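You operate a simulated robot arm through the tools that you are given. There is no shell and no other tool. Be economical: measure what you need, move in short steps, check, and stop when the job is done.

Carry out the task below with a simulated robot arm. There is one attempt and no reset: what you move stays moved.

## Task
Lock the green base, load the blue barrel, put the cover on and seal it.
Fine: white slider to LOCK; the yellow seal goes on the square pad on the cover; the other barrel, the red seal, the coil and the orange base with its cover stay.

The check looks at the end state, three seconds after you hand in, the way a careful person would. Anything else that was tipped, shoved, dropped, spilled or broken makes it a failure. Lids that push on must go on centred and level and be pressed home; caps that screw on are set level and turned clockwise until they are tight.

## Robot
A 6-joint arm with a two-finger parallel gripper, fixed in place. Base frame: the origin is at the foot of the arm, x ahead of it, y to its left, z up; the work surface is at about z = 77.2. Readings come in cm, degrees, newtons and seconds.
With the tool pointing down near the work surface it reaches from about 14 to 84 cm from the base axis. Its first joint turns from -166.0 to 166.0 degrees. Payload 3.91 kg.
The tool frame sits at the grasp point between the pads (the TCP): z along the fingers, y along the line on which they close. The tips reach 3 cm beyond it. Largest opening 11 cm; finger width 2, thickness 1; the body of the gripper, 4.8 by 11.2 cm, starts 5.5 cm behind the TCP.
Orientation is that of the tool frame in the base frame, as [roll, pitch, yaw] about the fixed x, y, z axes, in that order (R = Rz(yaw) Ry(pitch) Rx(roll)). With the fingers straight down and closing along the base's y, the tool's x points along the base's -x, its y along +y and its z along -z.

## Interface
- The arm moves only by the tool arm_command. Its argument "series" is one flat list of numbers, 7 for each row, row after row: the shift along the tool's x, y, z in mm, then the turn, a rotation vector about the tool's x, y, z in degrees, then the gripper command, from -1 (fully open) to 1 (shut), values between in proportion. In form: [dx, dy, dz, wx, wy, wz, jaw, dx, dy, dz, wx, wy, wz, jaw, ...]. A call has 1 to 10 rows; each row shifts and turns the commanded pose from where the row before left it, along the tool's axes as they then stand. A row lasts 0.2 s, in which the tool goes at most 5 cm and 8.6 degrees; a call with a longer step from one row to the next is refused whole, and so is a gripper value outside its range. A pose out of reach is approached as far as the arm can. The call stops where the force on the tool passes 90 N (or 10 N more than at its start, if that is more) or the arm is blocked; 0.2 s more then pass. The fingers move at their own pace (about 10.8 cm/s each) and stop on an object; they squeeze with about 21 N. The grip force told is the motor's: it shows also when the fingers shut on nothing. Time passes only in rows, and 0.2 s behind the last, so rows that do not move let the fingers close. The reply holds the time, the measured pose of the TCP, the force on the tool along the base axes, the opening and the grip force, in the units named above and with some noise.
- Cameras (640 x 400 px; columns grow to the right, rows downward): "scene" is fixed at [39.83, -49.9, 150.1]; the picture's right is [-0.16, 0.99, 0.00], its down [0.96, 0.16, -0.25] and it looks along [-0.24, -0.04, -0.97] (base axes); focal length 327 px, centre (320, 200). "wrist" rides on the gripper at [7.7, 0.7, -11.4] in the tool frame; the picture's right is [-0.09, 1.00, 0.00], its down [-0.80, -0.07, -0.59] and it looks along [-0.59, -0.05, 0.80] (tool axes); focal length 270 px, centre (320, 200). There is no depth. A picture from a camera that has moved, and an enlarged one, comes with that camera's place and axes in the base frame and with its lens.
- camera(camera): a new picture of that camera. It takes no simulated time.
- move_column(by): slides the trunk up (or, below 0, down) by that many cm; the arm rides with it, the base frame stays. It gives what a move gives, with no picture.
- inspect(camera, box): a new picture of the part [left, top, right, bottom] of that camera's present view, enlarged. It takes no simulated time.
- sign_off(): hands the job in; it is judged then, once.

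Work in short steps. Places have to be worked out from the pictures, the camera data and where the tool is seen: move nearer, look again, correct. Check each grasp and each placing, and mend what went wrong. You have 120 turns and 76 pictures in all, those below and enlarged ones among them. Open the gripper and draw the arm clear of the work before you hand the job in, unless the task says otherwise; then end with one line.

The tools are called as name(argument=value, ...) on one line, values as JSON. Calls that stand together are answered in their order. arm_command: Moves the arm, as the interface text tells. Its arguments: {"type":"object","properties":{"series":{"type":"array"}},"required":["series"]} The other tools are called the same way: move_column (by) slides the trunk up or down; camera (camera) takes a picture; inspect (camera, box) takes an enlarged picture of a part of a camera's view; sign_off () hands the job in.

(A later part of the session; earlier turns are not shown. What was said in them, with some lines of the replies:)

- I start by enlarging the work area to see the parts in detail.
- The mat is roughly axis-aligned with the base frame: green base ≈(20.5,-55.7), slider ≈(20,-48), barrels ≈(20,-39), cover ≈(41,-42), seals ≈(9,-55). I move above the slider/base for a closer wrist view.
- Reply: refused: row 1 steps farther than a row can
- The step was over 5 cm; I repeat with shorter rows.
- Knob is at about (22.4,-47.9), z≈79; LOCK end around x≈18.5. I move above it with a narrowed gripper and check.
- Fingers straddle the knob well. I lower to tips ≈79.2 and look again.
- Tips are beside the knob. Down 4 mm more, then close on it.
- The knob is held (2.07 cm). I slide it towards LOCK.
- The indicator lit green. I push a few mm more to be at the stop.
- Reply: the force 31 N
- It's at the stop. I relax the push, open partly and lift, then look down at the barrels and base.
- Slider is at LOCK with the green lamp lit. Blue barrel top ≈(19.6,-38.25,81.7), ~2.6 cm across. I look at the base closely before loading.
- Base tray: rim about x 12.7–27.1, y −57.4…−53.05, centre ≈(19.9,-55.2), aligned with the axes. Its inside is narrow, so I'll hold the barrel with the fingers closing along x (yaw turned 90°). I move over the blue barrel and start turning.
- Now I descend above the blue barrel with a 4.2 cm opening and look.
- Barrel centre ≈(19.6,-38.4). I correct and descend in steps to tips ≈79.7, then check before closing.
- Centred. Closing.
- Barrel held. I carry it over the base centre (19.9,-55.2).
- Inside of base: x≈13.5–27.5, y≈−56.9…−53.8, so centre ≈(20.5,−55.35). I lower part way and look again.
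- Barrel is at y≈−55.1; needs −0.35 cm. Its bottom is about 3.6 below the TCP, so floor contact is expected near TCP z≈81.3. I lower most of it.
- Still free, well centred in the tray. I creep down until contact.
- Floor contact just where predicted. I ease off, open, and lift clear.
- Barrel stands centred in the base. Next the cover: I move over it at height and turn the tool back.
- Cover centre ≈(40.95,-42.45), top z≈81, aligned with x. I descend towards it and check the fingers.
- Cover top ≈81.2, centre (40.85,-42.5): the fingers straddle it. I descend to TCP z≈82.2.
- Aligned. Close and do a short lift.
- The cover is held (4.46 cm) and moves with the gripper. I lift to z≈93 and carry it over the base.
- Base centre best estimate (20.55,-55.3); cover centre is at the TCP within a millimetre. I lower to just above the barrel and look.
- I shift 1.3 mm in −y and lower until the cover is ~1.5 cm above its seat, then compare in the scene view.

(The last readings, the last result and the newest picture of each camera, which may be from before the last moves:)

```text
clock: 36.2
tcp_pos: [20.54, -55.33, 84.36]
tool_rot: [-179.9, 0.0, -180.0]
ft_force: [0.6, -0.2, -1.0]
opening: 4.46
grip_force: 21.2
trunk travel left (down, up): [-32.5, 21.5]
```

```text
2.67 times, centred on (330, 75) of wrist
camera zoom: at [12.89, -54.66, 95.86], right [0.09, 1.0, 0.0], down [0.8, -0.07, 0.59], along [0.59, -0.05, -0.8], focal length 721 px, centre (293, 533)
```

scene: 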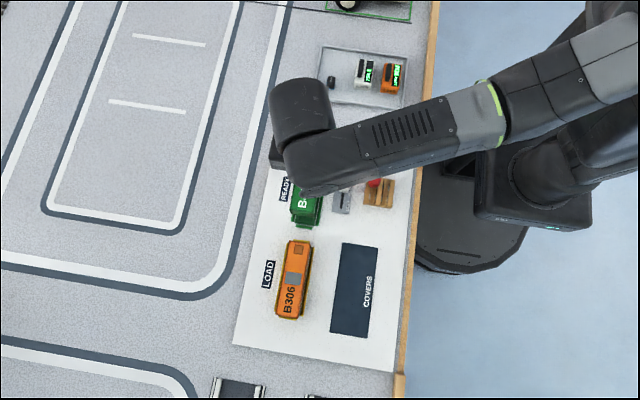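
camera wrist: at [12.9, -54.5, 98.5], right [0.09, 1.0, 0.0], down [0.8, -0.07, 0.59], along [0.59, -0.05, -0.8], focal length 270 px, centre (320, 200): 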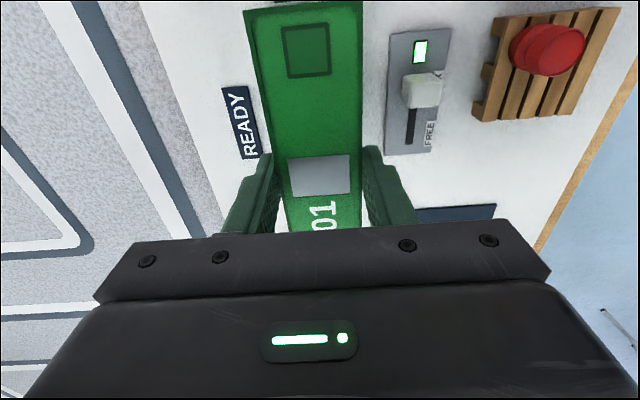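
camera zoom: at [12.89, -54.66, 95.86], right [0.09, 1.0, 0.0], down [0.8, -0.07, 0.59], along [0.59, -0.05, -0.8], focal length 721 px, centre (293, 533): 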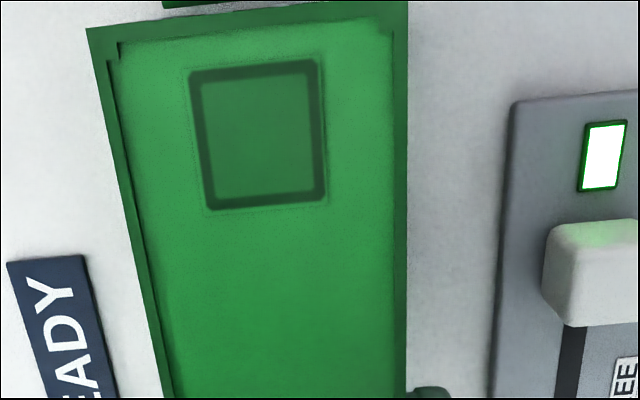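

inspect(camera="scene", box=[288, 206, 324, 230])

```text
16.00 times, centred on (306, 218) of scene
camera zoom: at [39.83, -49.9, 150.1], right [-0.16, 0.99, 0.0], down [0.96, 0.16, -0.25], along [-0.24, -0.04, -0.97], focal length 5235 px, centre (544, -88)
```

zoom: 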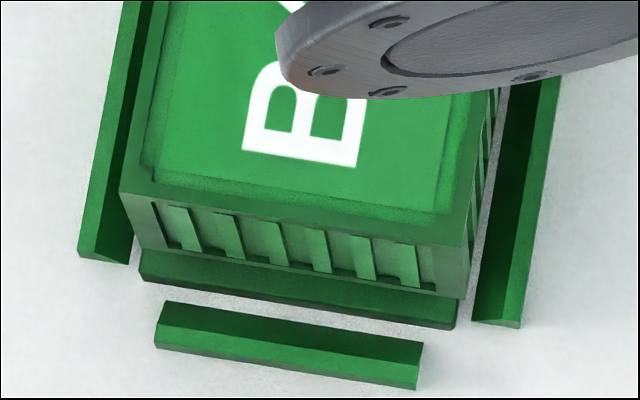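

Scene zoom: x agrees with the base end; the cover looks ~1.2 mm too far in +y. I shift −1.2 mm, lower 8 mm and recheck.

arm_command(series=[0, -1.2, 4, 0, 0, 0, 1, 0, 0, 4, 0, 0, 0, 1, 0, 0, 0, 0, 0, 0, 1])

inspect(camera="scene", box=[288, 206, 324, 230])

```text
clock: 37.0
tcp_pos: [20.4, -55.49, 83.7]
tool_rot: [179.9, 0.0, 179.9]
ft_force: [-0.3, 0.1, 0.0]
opening: 4.45
grip_force: 20.7
trunk travel left (down, up): [-32.5, 21.5]
```

```text
16.00 times, centred on (306, 218) of scene
camera zoom: at [39.83, -49.9, 150.1], right [-0.16, 0.99, 0.0], down [0.96, 0.16, -0.25], along [-0.24, -0.04, -0.97], focal length 5235 px, centre (544, -88)
```

zoom: 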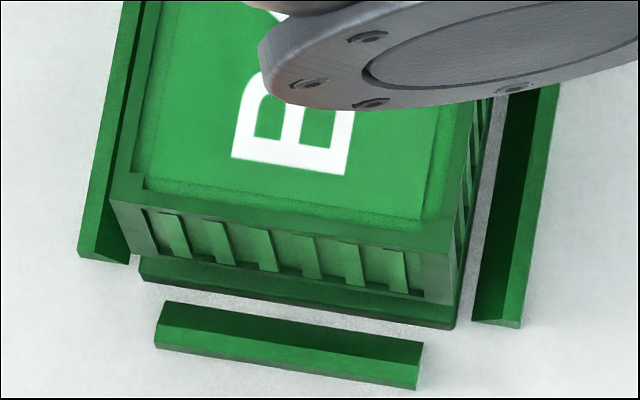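

Alignment is now within ~0.5 mm. I creep down reading force.

arm_command(series=[0, 0.3, 2, 0, 0, 0, 1, 0, 0, 2, 0, 0, 0, 1, 0, 0, 0, 0, 0, 0, 1])

arm_command(series=[0, 0, 2, 0, 0, 0, 1, 0, 0, 0, 0, 0, 0, 1])

arm_command(series=[0, 0, 2, 0, 0, 0, 1, 0, 0, 0, 0, 0, 0, 1])

inspect(camera="scene", box=[288, 206, 324, 230])

```text
clock: 37.8
tcp_pos: [20.62, -55.63, 83.18]
tool_rot: [179.9, 0.1, -180.0]
ft_force: [0.7, 0.3, 0.1]
opening: 4.45
grip_force: 20.9
trunk travel left (down, up): [-32.5, 21.5]
```

```text
clock: 38.4
tcp_pos: [20.46, -55.57, 83.04]
tool_rot: [180.0, 0.1, -180.0]
ft_force: [-1.6, -1.1, -1.4]
opening: 4.44
grip_force: 21.6
trunk travel left (down, up): [-32.5, 21.5]
```

```text
clock: 39.0
tcp_pos: [20.5, -55.6, 82.85]
tool_rot: [180.0, 0.1, 179.9]
ft_force: [-0.7, 0.0, -1.3]
opening: 4.46
grip_force: 20.9
trunk travel left (down, up): [-32.5, 21.5]
```

```text
16.00 times, centred on (306, 218) of scene
camera zoom: at [39.83, -49.9, 150.1], right [-0.16, 0.99, 0.0], down [0.96, 0.16, -0.25], along [-0.24, -0.04, -0.97], focal length 5235 px, centre (544, -88)
```

zoom: 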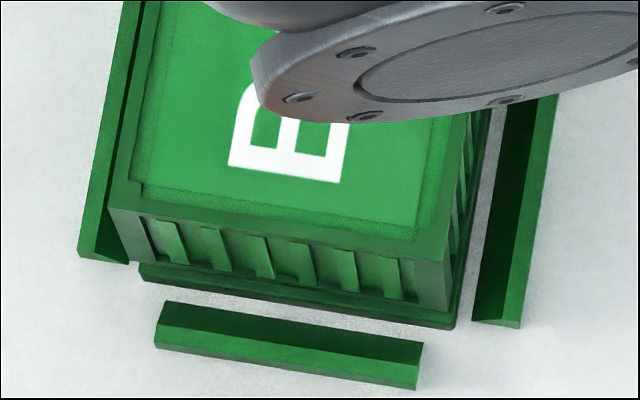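

No contact yet, and the cover now sits ~1.5 mm too far −y (left overhang, right inset). I shift +1.5 mm and look again.

arm_command(series=[0, 1.5, -1, 0, 0, 0, 1, 0, 0, 0, 0, 0, 0, 1, 0, 0, 0, 0, 0, 0, 1])

inspect(camera="scene", box=[288, 206, 324, 230])

```text
clock: 39.8
tcp_pos: [20.48, -55.42, 83.0]
tool_rot: [-179.9, 0.0, -179.9]
ft_force: [0.7, -0.8, -0.4]
opening: 4.47
grip_force: 21.2
trunk travel left (down, up): [-32.5, 21.5]
```

```text
16.00 times, centred on (306, 218) of scene
camera zoom: at [39.83, -49.9, 150.1], right [-0.16, 0.99, 0.0], down [0.96, 0.16, -0.25], along [-0.24, -0.04, -0.97], focal length 5235 px, centre (544, -88)
```

zoom: 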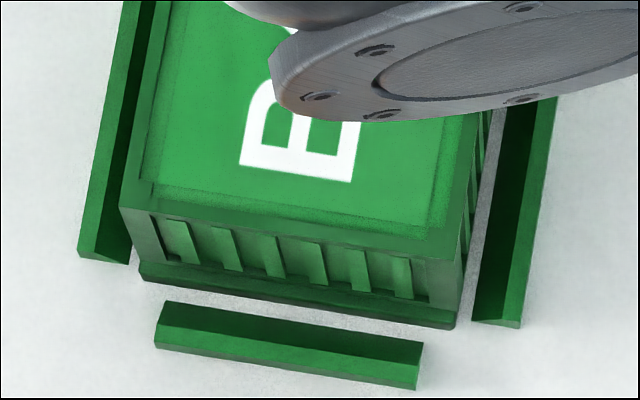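

Now matches the base edges. Creep down.

arm_command(series=[0, -0.3, 2, 0, 0, 0, 1, 0, 0, 0, 0, 0, 0, 1])

arm_command(series=[0, 0, 2, 0, 0, 0, 1, 0, 0, 0, 0, 0, 0, 1])

arm_command(series=[0, 0, 2, 0, 0, 0, 1, 0, 0, 0, 0, 0, 0, 1])

inspect(camera="scene", box=[288, 206, 324, 230])

```text
clock: 40.4
tcp_pos: [20.56, -55.41, 82.8]
tool_rot: [180.0, 0.0, 180.0]
ft_force: [4.9, -0.4, 1.4]
opening: 4.48
grip_force: 20.8
trunk travel left (down, up): [-32.5, 21.5]
```

```text
clock: 41.0
tcp_pos: [20.59, -55.3, 82.76]
tool_rot: [-179.9, 0.1, 180.0]
ft_force: [5.7, 0.1, 1.7]
opening: 4.45
grip_force: 21.3
trunk travel left (down, up): [-32.5, 21.5]
```

```text
clock: 41.6
tcp_pos: [20.48, -55.28, 82.48]
tool_rot: [-180.0, 0.0, -179.9]
ft_force: [4.4, -0.3, 6.9]
opening: 4.46
grip_force: 21.2
trunk travel left (down, up): [-32.5, 21.5]
```

```text
16.00 times, centred on (306, 218) of scene
camera zoom: at [39.83, -49.9, 150.1], right [-0.16, 0.99, 0.0], down [0.96, 0.16, -0.25], along [-0.24, -0.04, -0.97], focal length 5235 px, centre (544, -88)
```

zoom: 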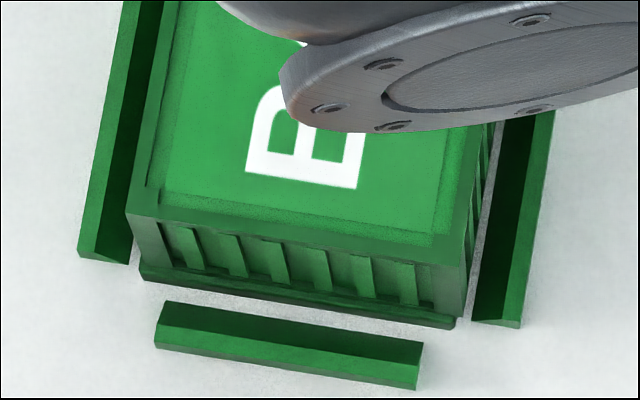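

It has engaged the lip with ~5 N pushing +x, so the cover is slightly too far −x. I shift +0.7 mm in x (and −0.4 mm y) and watch the force.

arm_command(series=[-0.7, -0.4, 0, 0, 0, 0, 1, 0, 0, 0, 0, 0, 0, 1])

arm_command(series=[0, 0, 1.5, 0, 0, 0, 1, 0, 0, 0, 0, 0, 0, 1])

arm_command(series=[0, 0, 1.5, 0, 0, 0, 1, 0, 0, 0, 0, 0, 0, 1])

```text
clock: 42.2
tcp_pos: [20.5, -55.41, 82.5]
tool_rot: [-179.9, -0.1, 180.0]
ft_force: [-3.9, 0.7, 9.8]
opening: 4.44
grip_force: 21.2
trunk travel left (down, up): [-32.5, 21.5]
```

```text
clock: 42.8
tcp_pos: [20.52, -55.47, 82.51]
tool_rot: [-179.9, 0.0, -179.9]
ft_force: [-4.9, 1.5, 16.2]
opening: 4.45
grip_force: 21.1
trunk travel left (down, up): [-32.5, 21.5]
```

```text
clock: 43.4
tcp_pos: [20.63, -55.32, 82.25]
tool_rot: [-179.9, 0.1, 179.9]
ft_force: [-1.9, -1.4, 18.0]
opening: 4.44
grip_force: 20.9
trunk travel left (down, up): [-32.5, 21.5]
```

arm_command(series=[0.3, 0, 1.5, 0, 0, 0, 1, 0, 0, 0, 0, 0, 0, 1])

arm_command(series=[0, 0, 1.5, 0, 0, 0, 1, 0, 0, 0, 0, 0, 0, 1])

inspect(camera="scene", box=[288, 206, 324, 230])

camera(camera="wrist")

```text
clock: 44.0
tcp_pos: [20.66, -55.36, 82.08]
tool_rot: [-179.7, 0.1, -180.0]
ft_force: [2.9, -5.6, 21.4]
opening: 4.47
grip_force: 21.0
trunk travel left (down, up): [-32.5, 21.5]
```

```text
clock: 44.6
tcp_pos: [20.49, -55.35, 81.95]
tool_rot: [-180.0, 0.0, -180.0]
ft_force: [3.1, -4.2, 23.8]
opening: 4.45
grip_force: 21.0
trunk travel left (down, up): [-32.5, 21.5]
```

```text
16.00 times, centred on (306, 218) of scene
camera zoom: at [39.83, -49.9, 150.1], right [-0.16, 0.99, 0.0], down [0.96, 0.16, -0.25], along [-0.24, -0.04, -0.97], focal length 5235 px, centre (544, -88)
```

zoom: 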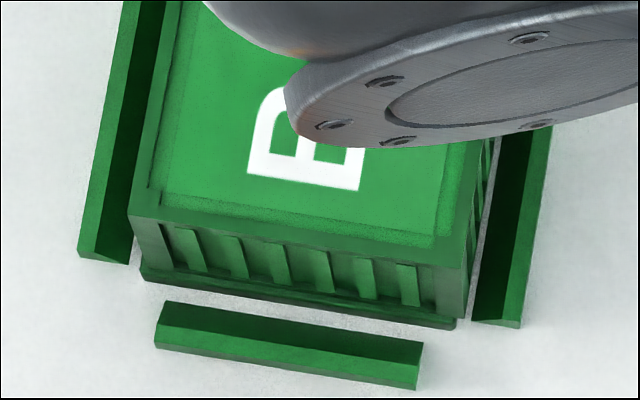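

```text
29 pictures are left
camera wrist: at [12.82, -54.7, 93.31], right [0.09, 1.0, 0.0], down [0.8, -0.07, 0.59], along [0.59, -0.05, -0.8], focal length 270 px, centre (320, 200)
```

wrist: 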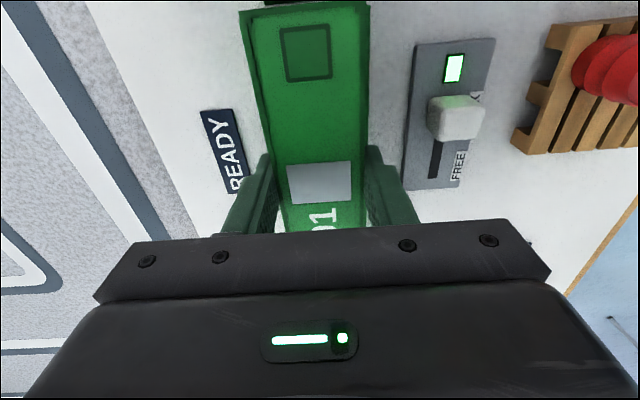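

The cover has stopped on the base and the fingers slipped down its sides, so it is seated or nearly. I open, lift, and then press it home from the top at its centre plate.

arm_command(series=[0, 0, 0, 0, 0, 0, 0, 0, 0, 0, 0, 0, 0, 0, 0, 0, -30, 0, 0, 0, 0, 0, 0, -30, 0, 0, 0, 0, 0, 0, 0, 0, 0, 0, 0])

inspect(camera="scene", box=[288, 206, 324, 230])

camera(camera="wrist")

```text
clock: 45.8
tcp_pos: [20.56, -55.62, 87.74]
tool_rot: [-180.0, 0.1, 179.9]
ft_force: [-0.9, -0.1, 0.2]
opening: 5.48
grip_force: 0.1
trunk travel left (down, up): [-32.5, 21.5]
```

```text
16.00 times, centred on (306, 218) of scene
camera zoom: at [39.83, -49.9, 150.1], right [-0.16, 0.99, 0.0], down [0.96, 0.16, -0.25], along [-0.24, -0.04, -0.97], focal length 5235 px, centre (544, -88)
```

zoom: 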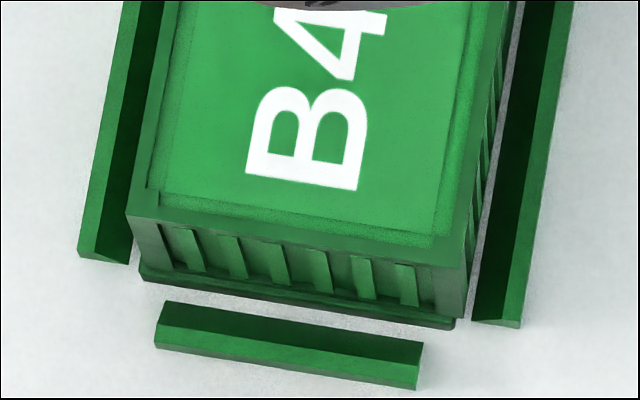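

```text
27 pictures are left
camera wrist: at [12.91, -54.96, 99.28], right [0.09, 1.0, 0.0], down [0.8, -0.07, 0.59], along [0.59, -0.05, -0.8], focal length 270 px, centre (320, 200)
```

wrist: 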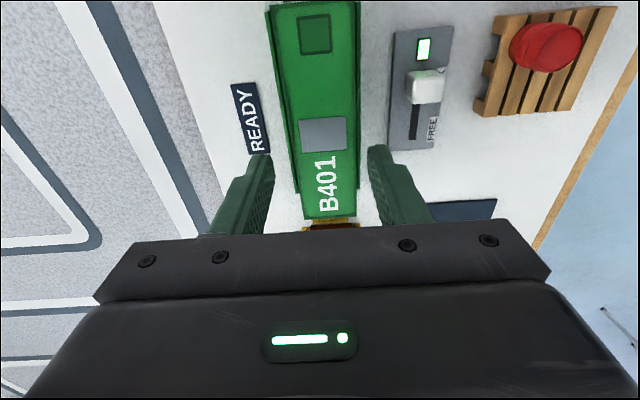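

Cover sits on the base. I close the gripper and press on the centre plate (20.4,-55.4), watching the force.

arm_command(series=[1.5, 1.5, 0, 0, 0, 0, 1, 0, 0, 0, 0, 0, 0, 1, 0, 0, 0, 0, 0, 0, 1, 0, 0, 25, 0, 0, 0, 1, 0, 0, 7, 0, 0, 0, 1, 0, 0, 0, 0, 0, 0, 1])

arm_command(series=[0, 0, 2, 0, 0, 0, 1, 0, 0, 0, 0, 0, 0, 1])

arm_command(series=[0, 0, 2, 0, 0, 0, 1, 0, 0, 0, 0, 0, 0, 1])

```text
clock: 47.2
tcp_pos: [20.32, -55.34, 84.66]
tool_rot: [180.0, -0.1, -180.0]
ft_force: [-0.5, 0.5, -0.3]
opening: 0.0
grip_force: 21.5
trunk travel left (down, up): [-32.5, 21.5]
```

```text
clock: 47.8
tcp_pos: [20.4, -55.45, 84.68]
tool_rot: [-179.9, 0.0, 180.0]
ft_force: [2.6, 0.5, 10.0]
opening: 0.02
grip_force: 20.9
trunk travel left (down, up): [-32.5, 21.5]
```

```text
clock: 48.4
tcp_pos: [20.39, -55.26, 84.57]
tool_rot: [-179.7, 0.0, -179.9]
ft_force: [5.4, -2.8, 29.6]
opening: 0.0
grip_force: 20.6
trunk travel left (down, up): [-32.5, 21.5]
```

arm_command(series=[0, 0, 2, 0, 0, 0, 1, 0, 0, 0, 0, 0, 0, 1])

arm_command(series=[0, 0, 1.5, 0, 0, 0, 1, 0, 0, 0, 0, 0, 0, 1])

inspect(camera="scene", box=[288, 206, 324, 230])

```text
clock: 49.0
tcp_pos: [20.46, -55.25, 84.66]
tool_rot: [-179.4, 0.0, -180.0]
ft_force: [4.8, -5.6, 51.3]
opening: 0.01
grip_force: 20.6
trunk travel left (down, up): [-32.5, 21.5]
```

```text
clock: 49.6
tcp_pos: [20.41, -55.26, 84.65]
tool_rot: [-179.3, 0.2, -180.0]
ft_force: [5.3, -9.0, 59.4]
opening: 0.0
grip_force: 21.4
trunk travel left (down, up): [-32.5, 21.5]
```

```text
16.00 times, centred on (306, 218) of scene
camera zoom: at [39.83, -49.9, 150.1], right [-0.16, 0.99, 0.0], down [0.96, 0.16, -0.25], along [-0.24, -0.04, -0.97], focal length 5235 px, centre (544, -88)
```

zoom: 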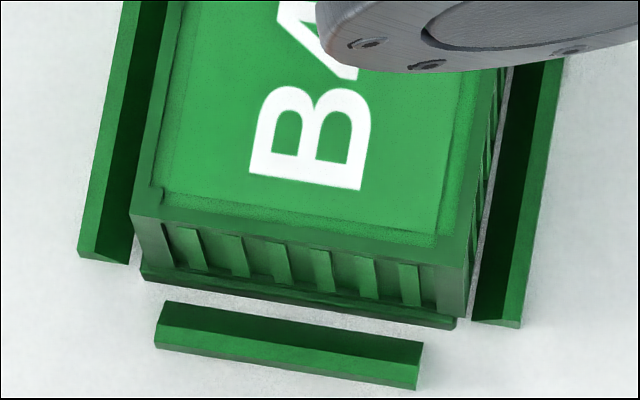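

The cover stays at top z≈81.6 under 59 N: hard stop. I lift off and compare with the assembled orange unit.

arm_command(series=[0, 0, -10, 0, 0, 0, 1, 0, 0, -40, 0, 0, 0, 0.5, 45, 0, -40, 0, 0, 0, 0.5, 45, 0, 0, 0, 0, 0, 0.5, 30, 0, 0, 0, 0, 0, 0.5, 0, 0, 0, 0, 0, 0, 0.5])

inspect(camera="scene", box=[284, 150, 348, 234])

inspect(camera="scene", box=[266, 234, 330, 326])

```text
refused: row 3 steps farther than a row can; nothing moved
```

```text
4.76 times, centred on (316, 192) of scene
camera zoom: at [39.83, -49.9, 150.1], right [-0.16, 0.99, 0.0], down [0.96, 0.16, -0.25], along [-0.24, -0.04, -0.97], focal length 1558 px, centre (339, 238)
```

zoom: 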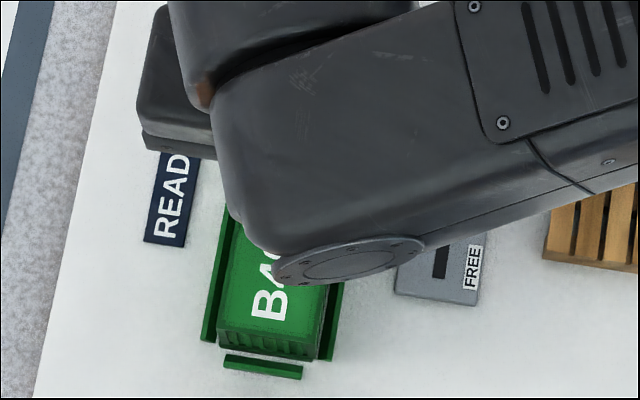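

```text
4.35 times, centred on (298, 280) of scene
camera zoom: at [39.83, -49.9, 150.1], right [-0.16, 0.99, 0.0], down [0.96, 0.16, -0.25], along [-0.24, -0.04, -0.97], focal length 1423 px, centre (416, -148)
```

zoom: 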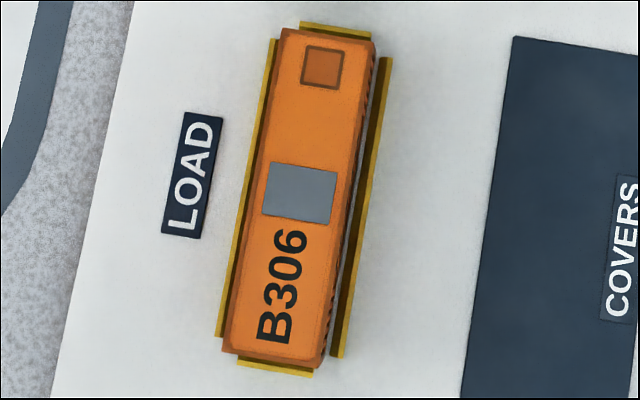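

Row too long; I lift and move towards the seals in shorter rows. Yellow seal estimate: (9.45,-54.1), top z≈79.

arm_command(series=[0, 0, -10, 0, 0, 0, 1, 0, 0, -40, 0, 0, 0, 0.3, 0, 0, -20, 0, 0, 0, 0.3, 37, 4, 0, 0, 0, 0, 0.3, 37, 4, 0, 0, 0, 0, 0.3, 36, 4, 0, 0, 0, 0, 0.3, 0, 0, 0, 0, 0, 0, 0.3])

camera(camera="wrist")

inspect(camera="wrist", box=[200, 40, 440, 190])

```text
clock: 51.2
tcp_pos: [9.44, -53.85, 90.86]
tool_rot: [179.9, 0.0, -180.0]
ft_force: [-0.4, -0.3, 0.1]
opening: 3.87
grip_force: 0.0
trunk travel left (down, up): [-32.5, 21.5]
```

```text
23 pictures are left
camera wrist: at [1.68, -53.25, 102.29], right [0.09, 1.0, 0.0], down [0.8, -0.07, 0.59], along [0.59, -0.05, -0.8], focal length 270 px, centre (320, 200)
```

wrist: 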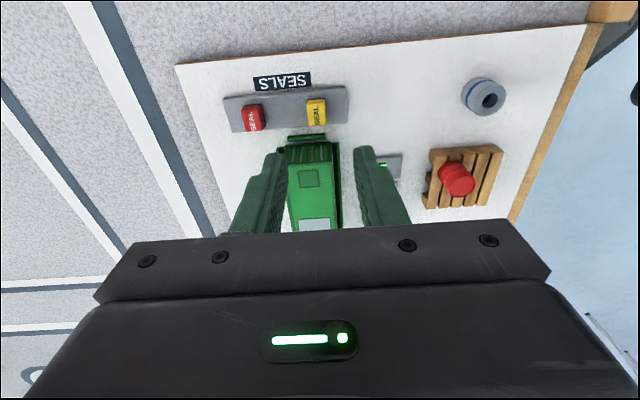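

```text
2.67 times, centred on (320, 115) of wrist
camera zoom: at [1.68, -53.25, 102.29], right [0.09, 1.0, 0.0], down [0.8, -0.07, 0.59], along [0.59, -0.05, -0.8], focal length 721 px, centre (320, 427)
```

zoom: 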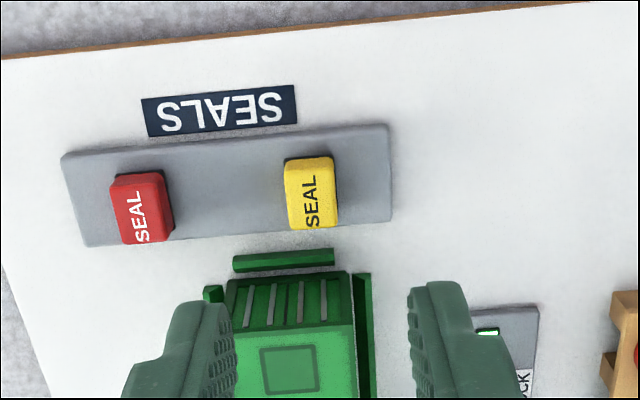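

Yellow seal top centre ≈(9.67,-54.17). I correct and descend to tips just at its top, then look.

arm_command(series=[-2, -3, 30, 0, 0, 0, 0.3, 0, 0, 30, 0, 0, 0, 0.3, 0, 0, 22, 0, 0, 0, 0.3, 0, 0, 0, 0, 0, 0, 0.3])

inspect(camera="wrist", box=[200, 60, 440, 210])

```text
clock: 52.2
tcp_pos: [9.72, -54.26, 82.61]
tool_rot: [179.9, 0.1, 180.0]
ft_force: [0.4, 0.5, 0.7]
opening: 3.85
grip_force: 0.1
trunk travel left (down, up): [-32.5, 21.5]
```

```text
2.67 times, centred on (320, 135) of wrist
camera zoom: at [2.04, -53.69, 94.08], right [0.09, 1.0, 0.0], down [0.8, -0.07, 0.59], along [0.59, -0.05, -0.8], focal length 721 px, centre (320, 373)
```

zoom: 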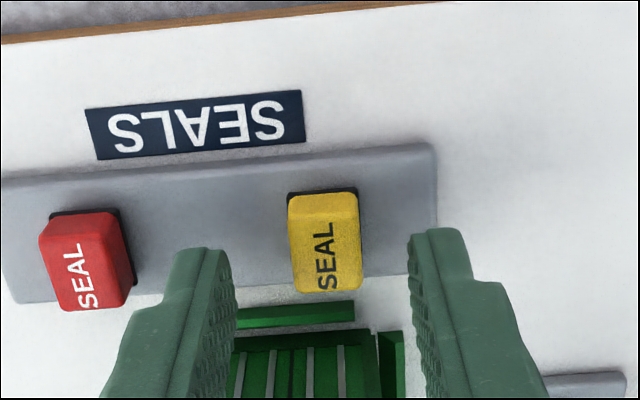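

Aligned. I go down 12 mm and close.

arm_command(series=[0, 0, 8, 0, 0, 0, 0.3, 0, 0, 4, 0, 0, 0, 0.3, 0, 0, 0, 0, 0, 0, 0.3, 0, 0, 0, 0, 0, 0, 1, 0, 0, 0, 0, 0, 0, 1, 0, 0, 0, 0, 0, 0, 1])

arm_command(series=[0, 0, -20, 0, 0, 0, 1, 0, 0, -40, 0, 0, 0, 1, 0, 0, 0, 0, 0, 0, 1])

inspect(camera="wrist", box=[200, 60, 440, 210])

```text
clock: 53.6
tcp_pos: [9.6, -54.26, 81.45]
tool_rot: [180.0, 0.0, 179.9]
ft_force: [-0.1, 0.1, -0.2]
opening: 1.45
grip_force: 21.7
trunk travel left (down, up): [-32.5, 21.5]
```

```text
clock: 54.4
tcp_pos: [9.57, -54.37, 87.53]
tool_rot: [180.0, 0.0, -180.0]
ft_force: [0.3, 0.5, 0.1]
opening: 1.42
grip_force: 21.2
trunk travel left (down, up): [-32.5, 21.5]
```

```text
2.67 times, centred on (320, 135) of wrist
camera zoom: at [1.87, -53.72, 99.0], right [0.09, 1.0, 0.0], down [0.8, -0.07, 0.59], along [0.59, -0.05, -0.8], focal length 721 px, centre (320, 373)
```

zoom: 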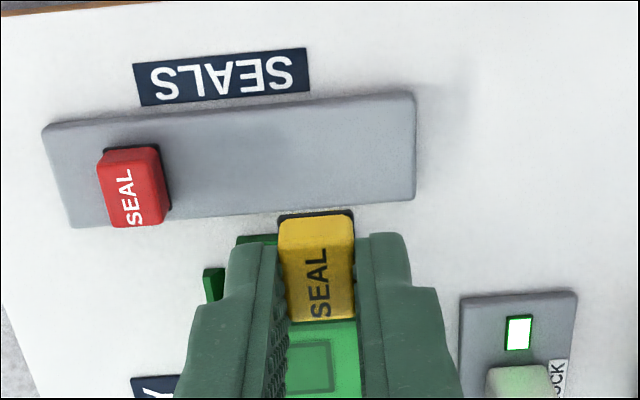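

Yellow seal held (1.42 cm). Cover pad estimated at (14.4,-55.2), z≈81.6. I move above it.

arm_command(series=[-24, -4, -5, 0, 0, 0, 1, -24, -4, 0, 0, 0, 0, 1, 0, 0, 0, 0, 0, 0, 1])

arm_command(series=[0, 0, 0, 0, 0, 0, 1])

inspect(camera="wrist", box=[200, 60, 440, 210])

inspect(camera="scene", box=[284, 150, 348, 234])

```text
clock: 55.2
tcp_pos: [14.55, -55.1, 87.97]
tool_rot: [-180.0, 0.0, -180.0]
ft_force: [-0.5, 0.0, -0.4]
opening: 1.45
grip_force: 20.8
trunk travel left (down, up): [-32.5, 21.5]
```

```text
clock: 55.6
tcp_pos: [14.34, -55.0, 88.05]
tool_rot: [-180.0, 0.0, 180.0]
ft_force: [0.5, 0.3, -0.3]
opening: 1.46
grip_force: 21.1
trunk travel left (down, up): [-32.5, 21.5]
```

```text
2.67 times, centred on (320, 135) of wrist
camera zoom: at [6.73, -54.45, 99.47], right [0.09, 1.0, 0.0], down [0.8, -0.07, 0.59], along [0.59, -0.05, -0.8], focal length 721 px, centre (320, 373)
```

zoom: 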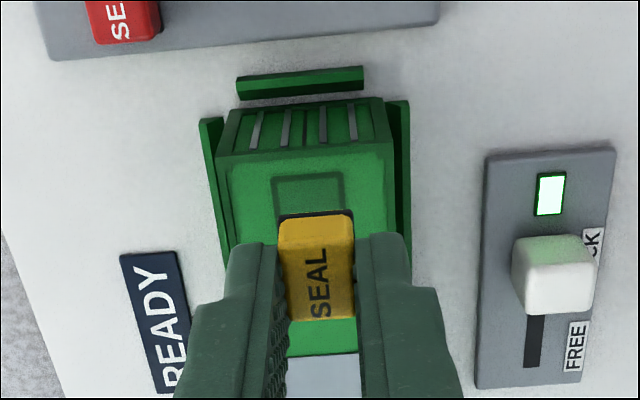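

```text
4.76 times, centred on (316, 192) of scene
camera zoom: at [39.83, -49.9, 150.1], right [-0.16, 0.99, 0.0], down [0.96, 0.16, -0.25], along [-0.24, -0.04, -0.97], focal length 1558 px, centre (339, 238)
```

zoom: 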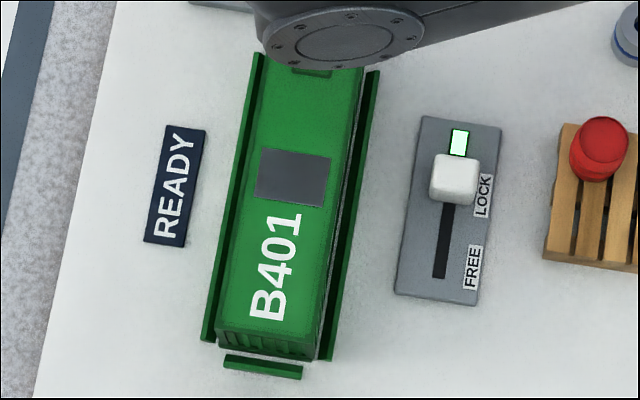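

Pad centre is about +1.2 mm x, −1.5 mm y from the TCP. I correct, lower to ~0.7 cm above contact and look.

arm_command(series=[-1.2, -1.5, 12, 0, 0, 0, 1, 0, 0, 10, 0, 0, 0, 1, 0, 0, 0, 0, 0, 0, 1])

inspect(camera="wrist", box=[240, 80, 400, 180])

```text
clock: 56.4
tcp_pos: [14.58, -55.18, 85.76]
tool_rot: [-180.0, 0.0, 179.9]
ft_force: [-0.3, -0.1, -0.4]
opening: 1.47
grip_force: 20.6
trunk travel left (down, up): [-32.5, 21.5]
```

```text
4.00 times, centred on (320, 130) of wrist
camera zoom: at [6.82, -54.62, 97.14], right [0.09, 1.0, 0.0], down [0.8, -0.07, 0.59], along [0.59, -0.05, -0.8], focal length 1081 px, centre (320, 480)
```

zoom: 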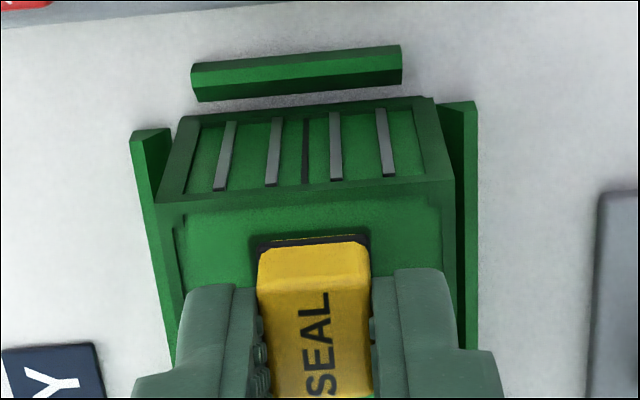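

The seal is over the pad; contact may be close. I creep down with force readings.

arm_command(series=[0, 0, 2, 0, 0, 0, 1, 0, 0, 0, 0, 0, 0, 1])

arm_command(series=[0, 0, 2, 0, 0, 0, 1, 0, 0, 0, 0, 0, 0, 1])

arm_command(series=[0, 0, 1.5, 0, 0, 0, 1, 0, 0, 0, 0, 0, 0, 1])

```text
clock: 57.0
tcp_pos: [14.56, -55.17, 85.5]
tool_rot: [179.9, 0.0, -180.0]
ft_force: [-0.2, 0.3, 0.1]
opening: 1.47
grip_force: 20.9
trunk travel left (down, up): [-32.5, 21.5]
```

```text
clock: 57.6
tcp_pos: [14.6, -55.33, 85.41]
tool_rot: [-179.9, 0.0, 179.9]
ft_force: [-0.3, 0.0, -0.9]
opening: 1.46
grip_force: 21.2
trunk travel left (down, up): [-32.5, 21.5]
```

```text
clock: 58.2
tcp_pos: [14.54, -55.37, 85.12]
tool_rot: [179.9, 0.0, 180.0]
ft_force: [0.6, -0.2, 1.0]
opening: 1.45
grip_force: 21.0
trunk travel left (down, up): [-32.5, 21.5]
```

inspect(camera="wrist", box=[240, 80, 400, 180])

arm_command(series=[0, 0, 1.5, 0, 0, 0, 1, 0, 0, 0, 0, 0, 0, 1])

```text
4.00 times, centred on (320, 130) of wrist
camera zoom: at [6.89, -54.72, 96.6], right [0.09, 1.0, 0.0], down [0.8, -0.07, 0.59], along [0.59, -0.05, -0.8], focal length 1081 px, centre (320, 480)
```

zoom: 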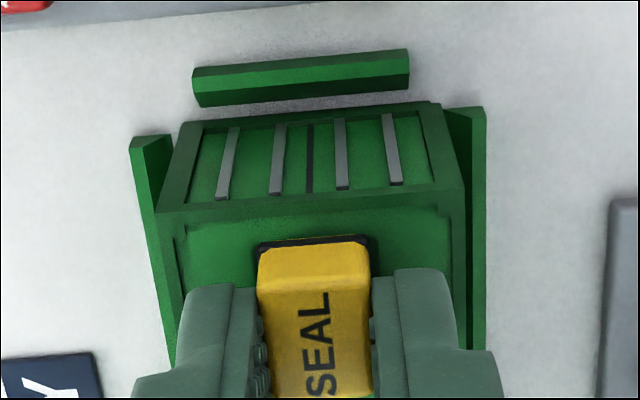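

```text
clock: 58.8
tcp_pos: [14.45, -55.32, 85.14]
tool_rot: [-180.0, 0.0, 180.0]
ft_force: [0.9, -0.3, 6.9]
opening: 1.44
grip_force: 21.3
trunk travel left (down, up): [-32.5, 21.5]
```

Contact at the predicted height, seal edges match the pad edges. I press it on to ~25–30 N.

arm_command(series=[0, 0, 1.5, 0, 0, 0, 1, 0, 0, 0, 0, 0, 0, 1])

arm_command(series=[0, 0, 1, 0, 0, 0, 1, 0, 0, 0, 0, 0, 0, 1])

```text
clock: 59.4
tcp_pos: [14.48, -55.36, 85.07]
tool_rot: [-180.0, 0.0, 180.0]
ft_force: [0.8, -1.1, 17.1]
opening: 1.45
grip_force: 21.7
trunk travel left (down, up): [-32.5, 21.5]
```

```text
clock: 60.0
tcp_pos: [14.52, -55.32, 84.95]
tool_rot: [-179.9, 0.0, -180.0]
ft_force: [0.0, -3.5, 17.3]
opening: 1.44
grip_force: 20.9
trunk travel left (down, up): [-32.5, 21.5]
```

Now ease off, open and lift; then look.

arm_command(series=[0, 0, -1.5, 0, 0, 0, 1, 0, 0, 0, 0, 0, 0, 0.4, 0, 0, 0, 0, 0, 0, 0.4, 0, 0, -30, 0, 0, 0, 0.4, 0, 0, -30, 0, 0, 0, 0.4, 30, 0, 0, 0, 0, 0, 0.4, 0, 0, 0, 0, 0, 0, 0.4])

inspect(camera="wrist", box=[200, 60, 440, 210])

```text
clock: 61.6
tcp_pos: [11.56, -55.28, 91.04]
tool_rot: [-179.9, 0.1, -180.0]
ft_force: [0.8, 0.9, -1.0]
opening: 3.28
grip_force: 0.0
trunk travel left (down, up): [-32.5, 21.5]
```

```text
2.67 times, centred on (320, 135) of wrist
camera zoom: at [3.8, -54.69, 102.39], right [0.09, 1.0, 0.0], down [0.8, -0.07, 0.59], along [0.59, -0.05, -0.8], focal length 721 px, centre (320, 373)
```

zoom: 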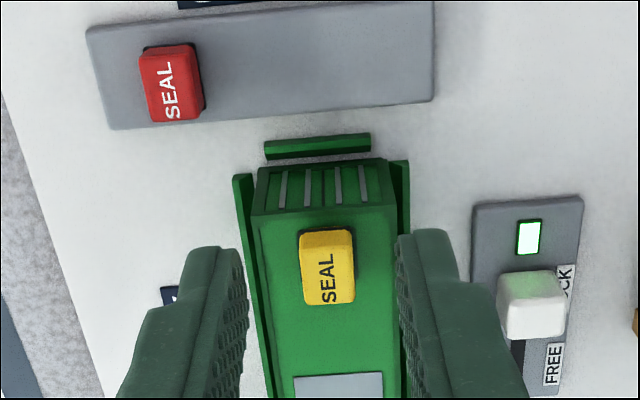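

The seal sits on the pad. I withdraw upward and to the side for a clear scene view.

arm_command(series=[0, 20, -40, 0, 0, 0, 0, 20, 40, -10, 0, 0, 0, 0, 20, 40, -10, 0, 0, 0, 0, 0, 45, 0, 0, 0, 0, 0, 0, 45, 0, 0, 0, 0, 0, 0, 45, 0, 0, 0, 0, 0, 0, 0, 0, 0, 0, 0, 0])

inspect(camera="scene", box=[280, 130, 420, 235])

inspect(camera="scene", box=[296, 154, 336, 180])

```text
clock: 63.2
tcp_pos: [7.91, -31.63, 96.89]
tool_rot: [-180.0, 0.0, 180.0]
ft_force: [-0.2, 0.4, 0.0]
opening: 5.48
grip_force: 0.0
trunk travel left (down, up): [-32.5, 21.5]
```

```text
3.81 times, centred on (350, 182) of scene
camera zoom: at [39.83, -49.9, 150.1], right [-0.16, 0.99, 0.0], down [0.96, 0.16, -0.25], along [-0.24, -0.04, -0.97], focal length 1246 px, centre (206, 267)
```

zoom: 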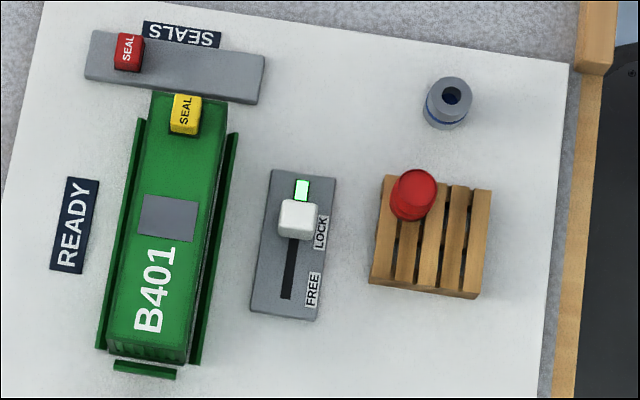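

```text
15.38 times, centred on (316, 167) of scene
camera zoom: at [39.83, -49.9, 150.1], right [-0.16, 0.99, 0.0], down [0.96, 0.16, -0.25], along [-0.24, -0.04, -0.97], focal length 5034 px, centre (382, 708)
```

zoom: 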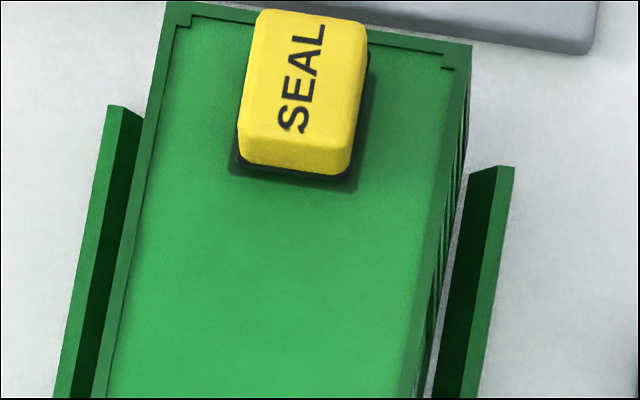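

Everything looks right from above. For certainty that the cover is fully home, I take a side view comparing it with the orange unit: move between them and turn the tool 90°.

arm_command(series=[-32, -28, 0, 0, 0, 0, 0, -32, -28, 0, 0, 0, 0, 0, -32, -28, 0, 0, 0, 0, 0, -32, -28, 0, 0, 0, 0, 0, -32, -28, 0, 0, 0, 0, 0, -32, -28, 0, 0, 0, 0, 0, -32, -26, 0, 0, 0, 0, 0, 0, 0, 0, 0, 0, 8.5, 0, 0, 0, 0, 0, 0, 8.5, 0, 0, 0, 0, 0, 0, 8.5, 0])

arm_command(series=[0, 0, 0, 0, 0, 8.5, 0, 0, 0, 0, 0, 0, 8.5, 0, 0, 0, 0, 0, 0, 8.5, 0, 0, 0, 0, 0, 0, 8.5, 0, 0, 0, 0, 0, 0, 8.5, 0, 0, 0, 0, 0, 0, 8.5, 0, 0, 0, 0, 0, 0, 8.5, 0, 0, 0, 0, 0, 0, 5, 0, 0, 0, 40, 0, 0, 0, 0, 0, 0, 30, 0, 0, 0, 0])

camera(camera="wrist")

```text
clock: 65.4
tcp_pos: [29.96, -51.09, 96.99]
tool_rot: [-180.0, 0.0, 154.4]
ft_force: [0.3, 0.4, -0.2]
opening: 5.47
grip_force: 0.0
trunk travel left (down, up): [-32.5, 21.5]
```

```text
clock: 67.6
tcp_pos: [29.95, -51.17, 90.28]
tool_rot: [179.9, 0.0, 90.0]
ft_force: [0.5, 0.4, -0.3]
opening: 5.5
grip_force: 0.1
trunk travel left (down, up): [-32.5, 21.5]
```

```text
12 pictures are left
camera wrist: at [30.67, -43.48, 101.68], right [1.0, -0.09, 0.0], down [-0.07, -0.8, 0.59], along [-0.05, -0.59, -0.8], focal length 270 px, centre (320, 200)
```

wrist: 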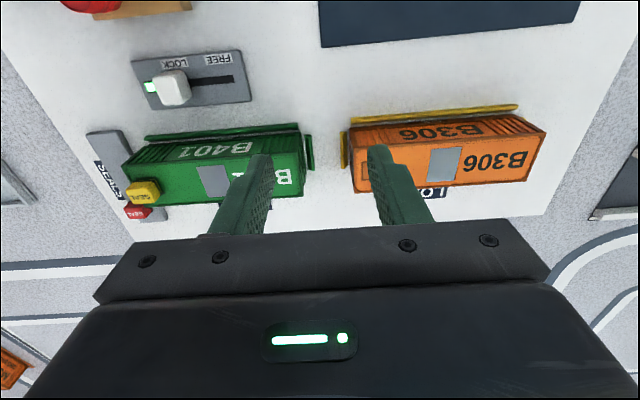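

inspect(camera="wrist", box=[120, 110, 328, 220])

inspect(camera="wrist", box=[336, 90, 544, 200])

```text
3.08 times, centred on (224, 165) of wrist
camera zoom: at [30.67, -43.48, 101.68], right [1.0, -0.09, 0.0], down [-0.07, -0.8, 0.59], along [-0.05, -0.59, -0.8], focal length 832 px, centre (615, 308)
```

zoom: 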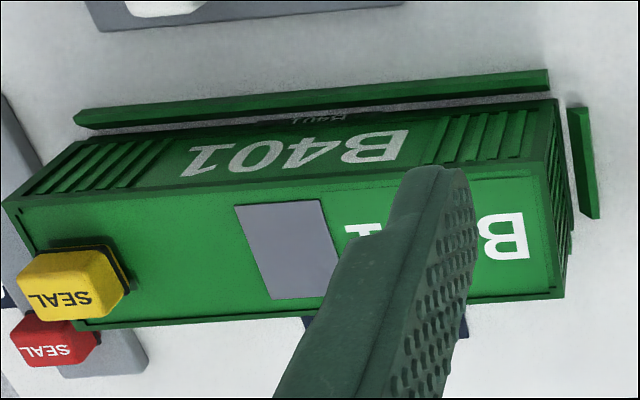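

```text
3.08 times, centred on (440, 145) of wrist
camera zoom: at [30.67, -43.48, 101.68], right [1.0, -0.09, 0.0], down [-0.07, -0.8, 0.59], along [-0.05, -0.59, -0.8], focal length 832 px, centre (-49, 369)
```

zoom: 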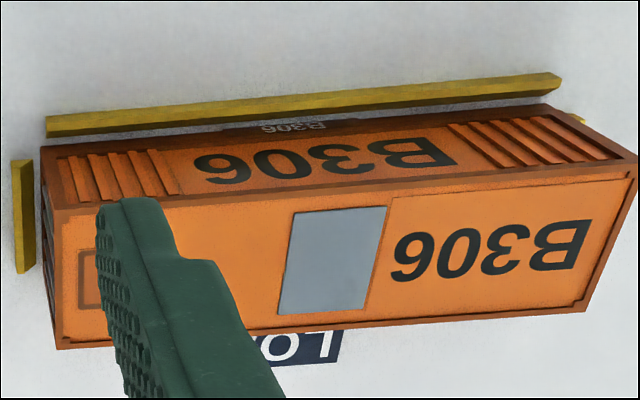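

Side view: the green cover sits level with the same seam as the orange unit, and the seal is flat on its pad. I raise the arm clear with the gripper open and take a last overview.

arm_command(series=[0, 0, -40, 0, 0, 0, -1, 0, 0, -40, 0, 0, 0, -1, 40, 0, -25, 0, 0, 0, -1, 45, 0, 0, 0, 0, 0, -1, 45, 0, 0, 0, 0, 0, -1, 45, 0, 0, 0, 0, 0, -1, 30, 0, 0, 0, 0, 0, -1, 0, 0, 0, 0, 0, 0, -1])

camera(camera="scene")

```text
clock: 69.4
tcp_pos: [29.89, -30.75, 100.52]
tool_rot: [-179.9, 0.0, 90.0]
ft_force: [-0.1, 0.3, -0.1]
opening: 11.03
grip_force: 0.1
trunk travel left (down, up): [-32.5, 21.5]
```

```text
9 pictures are left
```

scene: 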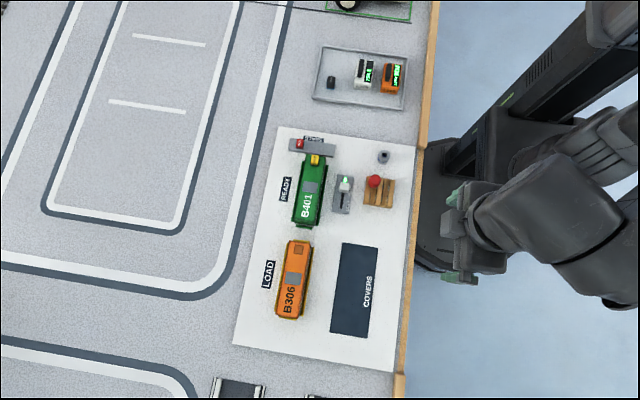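

All parts are in place, nothing else has moved and the arm is clear, so I hand in.

sign_off()

```text
The job is handed in.
```

The green base is locked (slider at LOCK, lamp green), the blue barrel is standing inside it, the cover is pressed home, and the yellow seal is on the cover's square pad; nothing else was moved.
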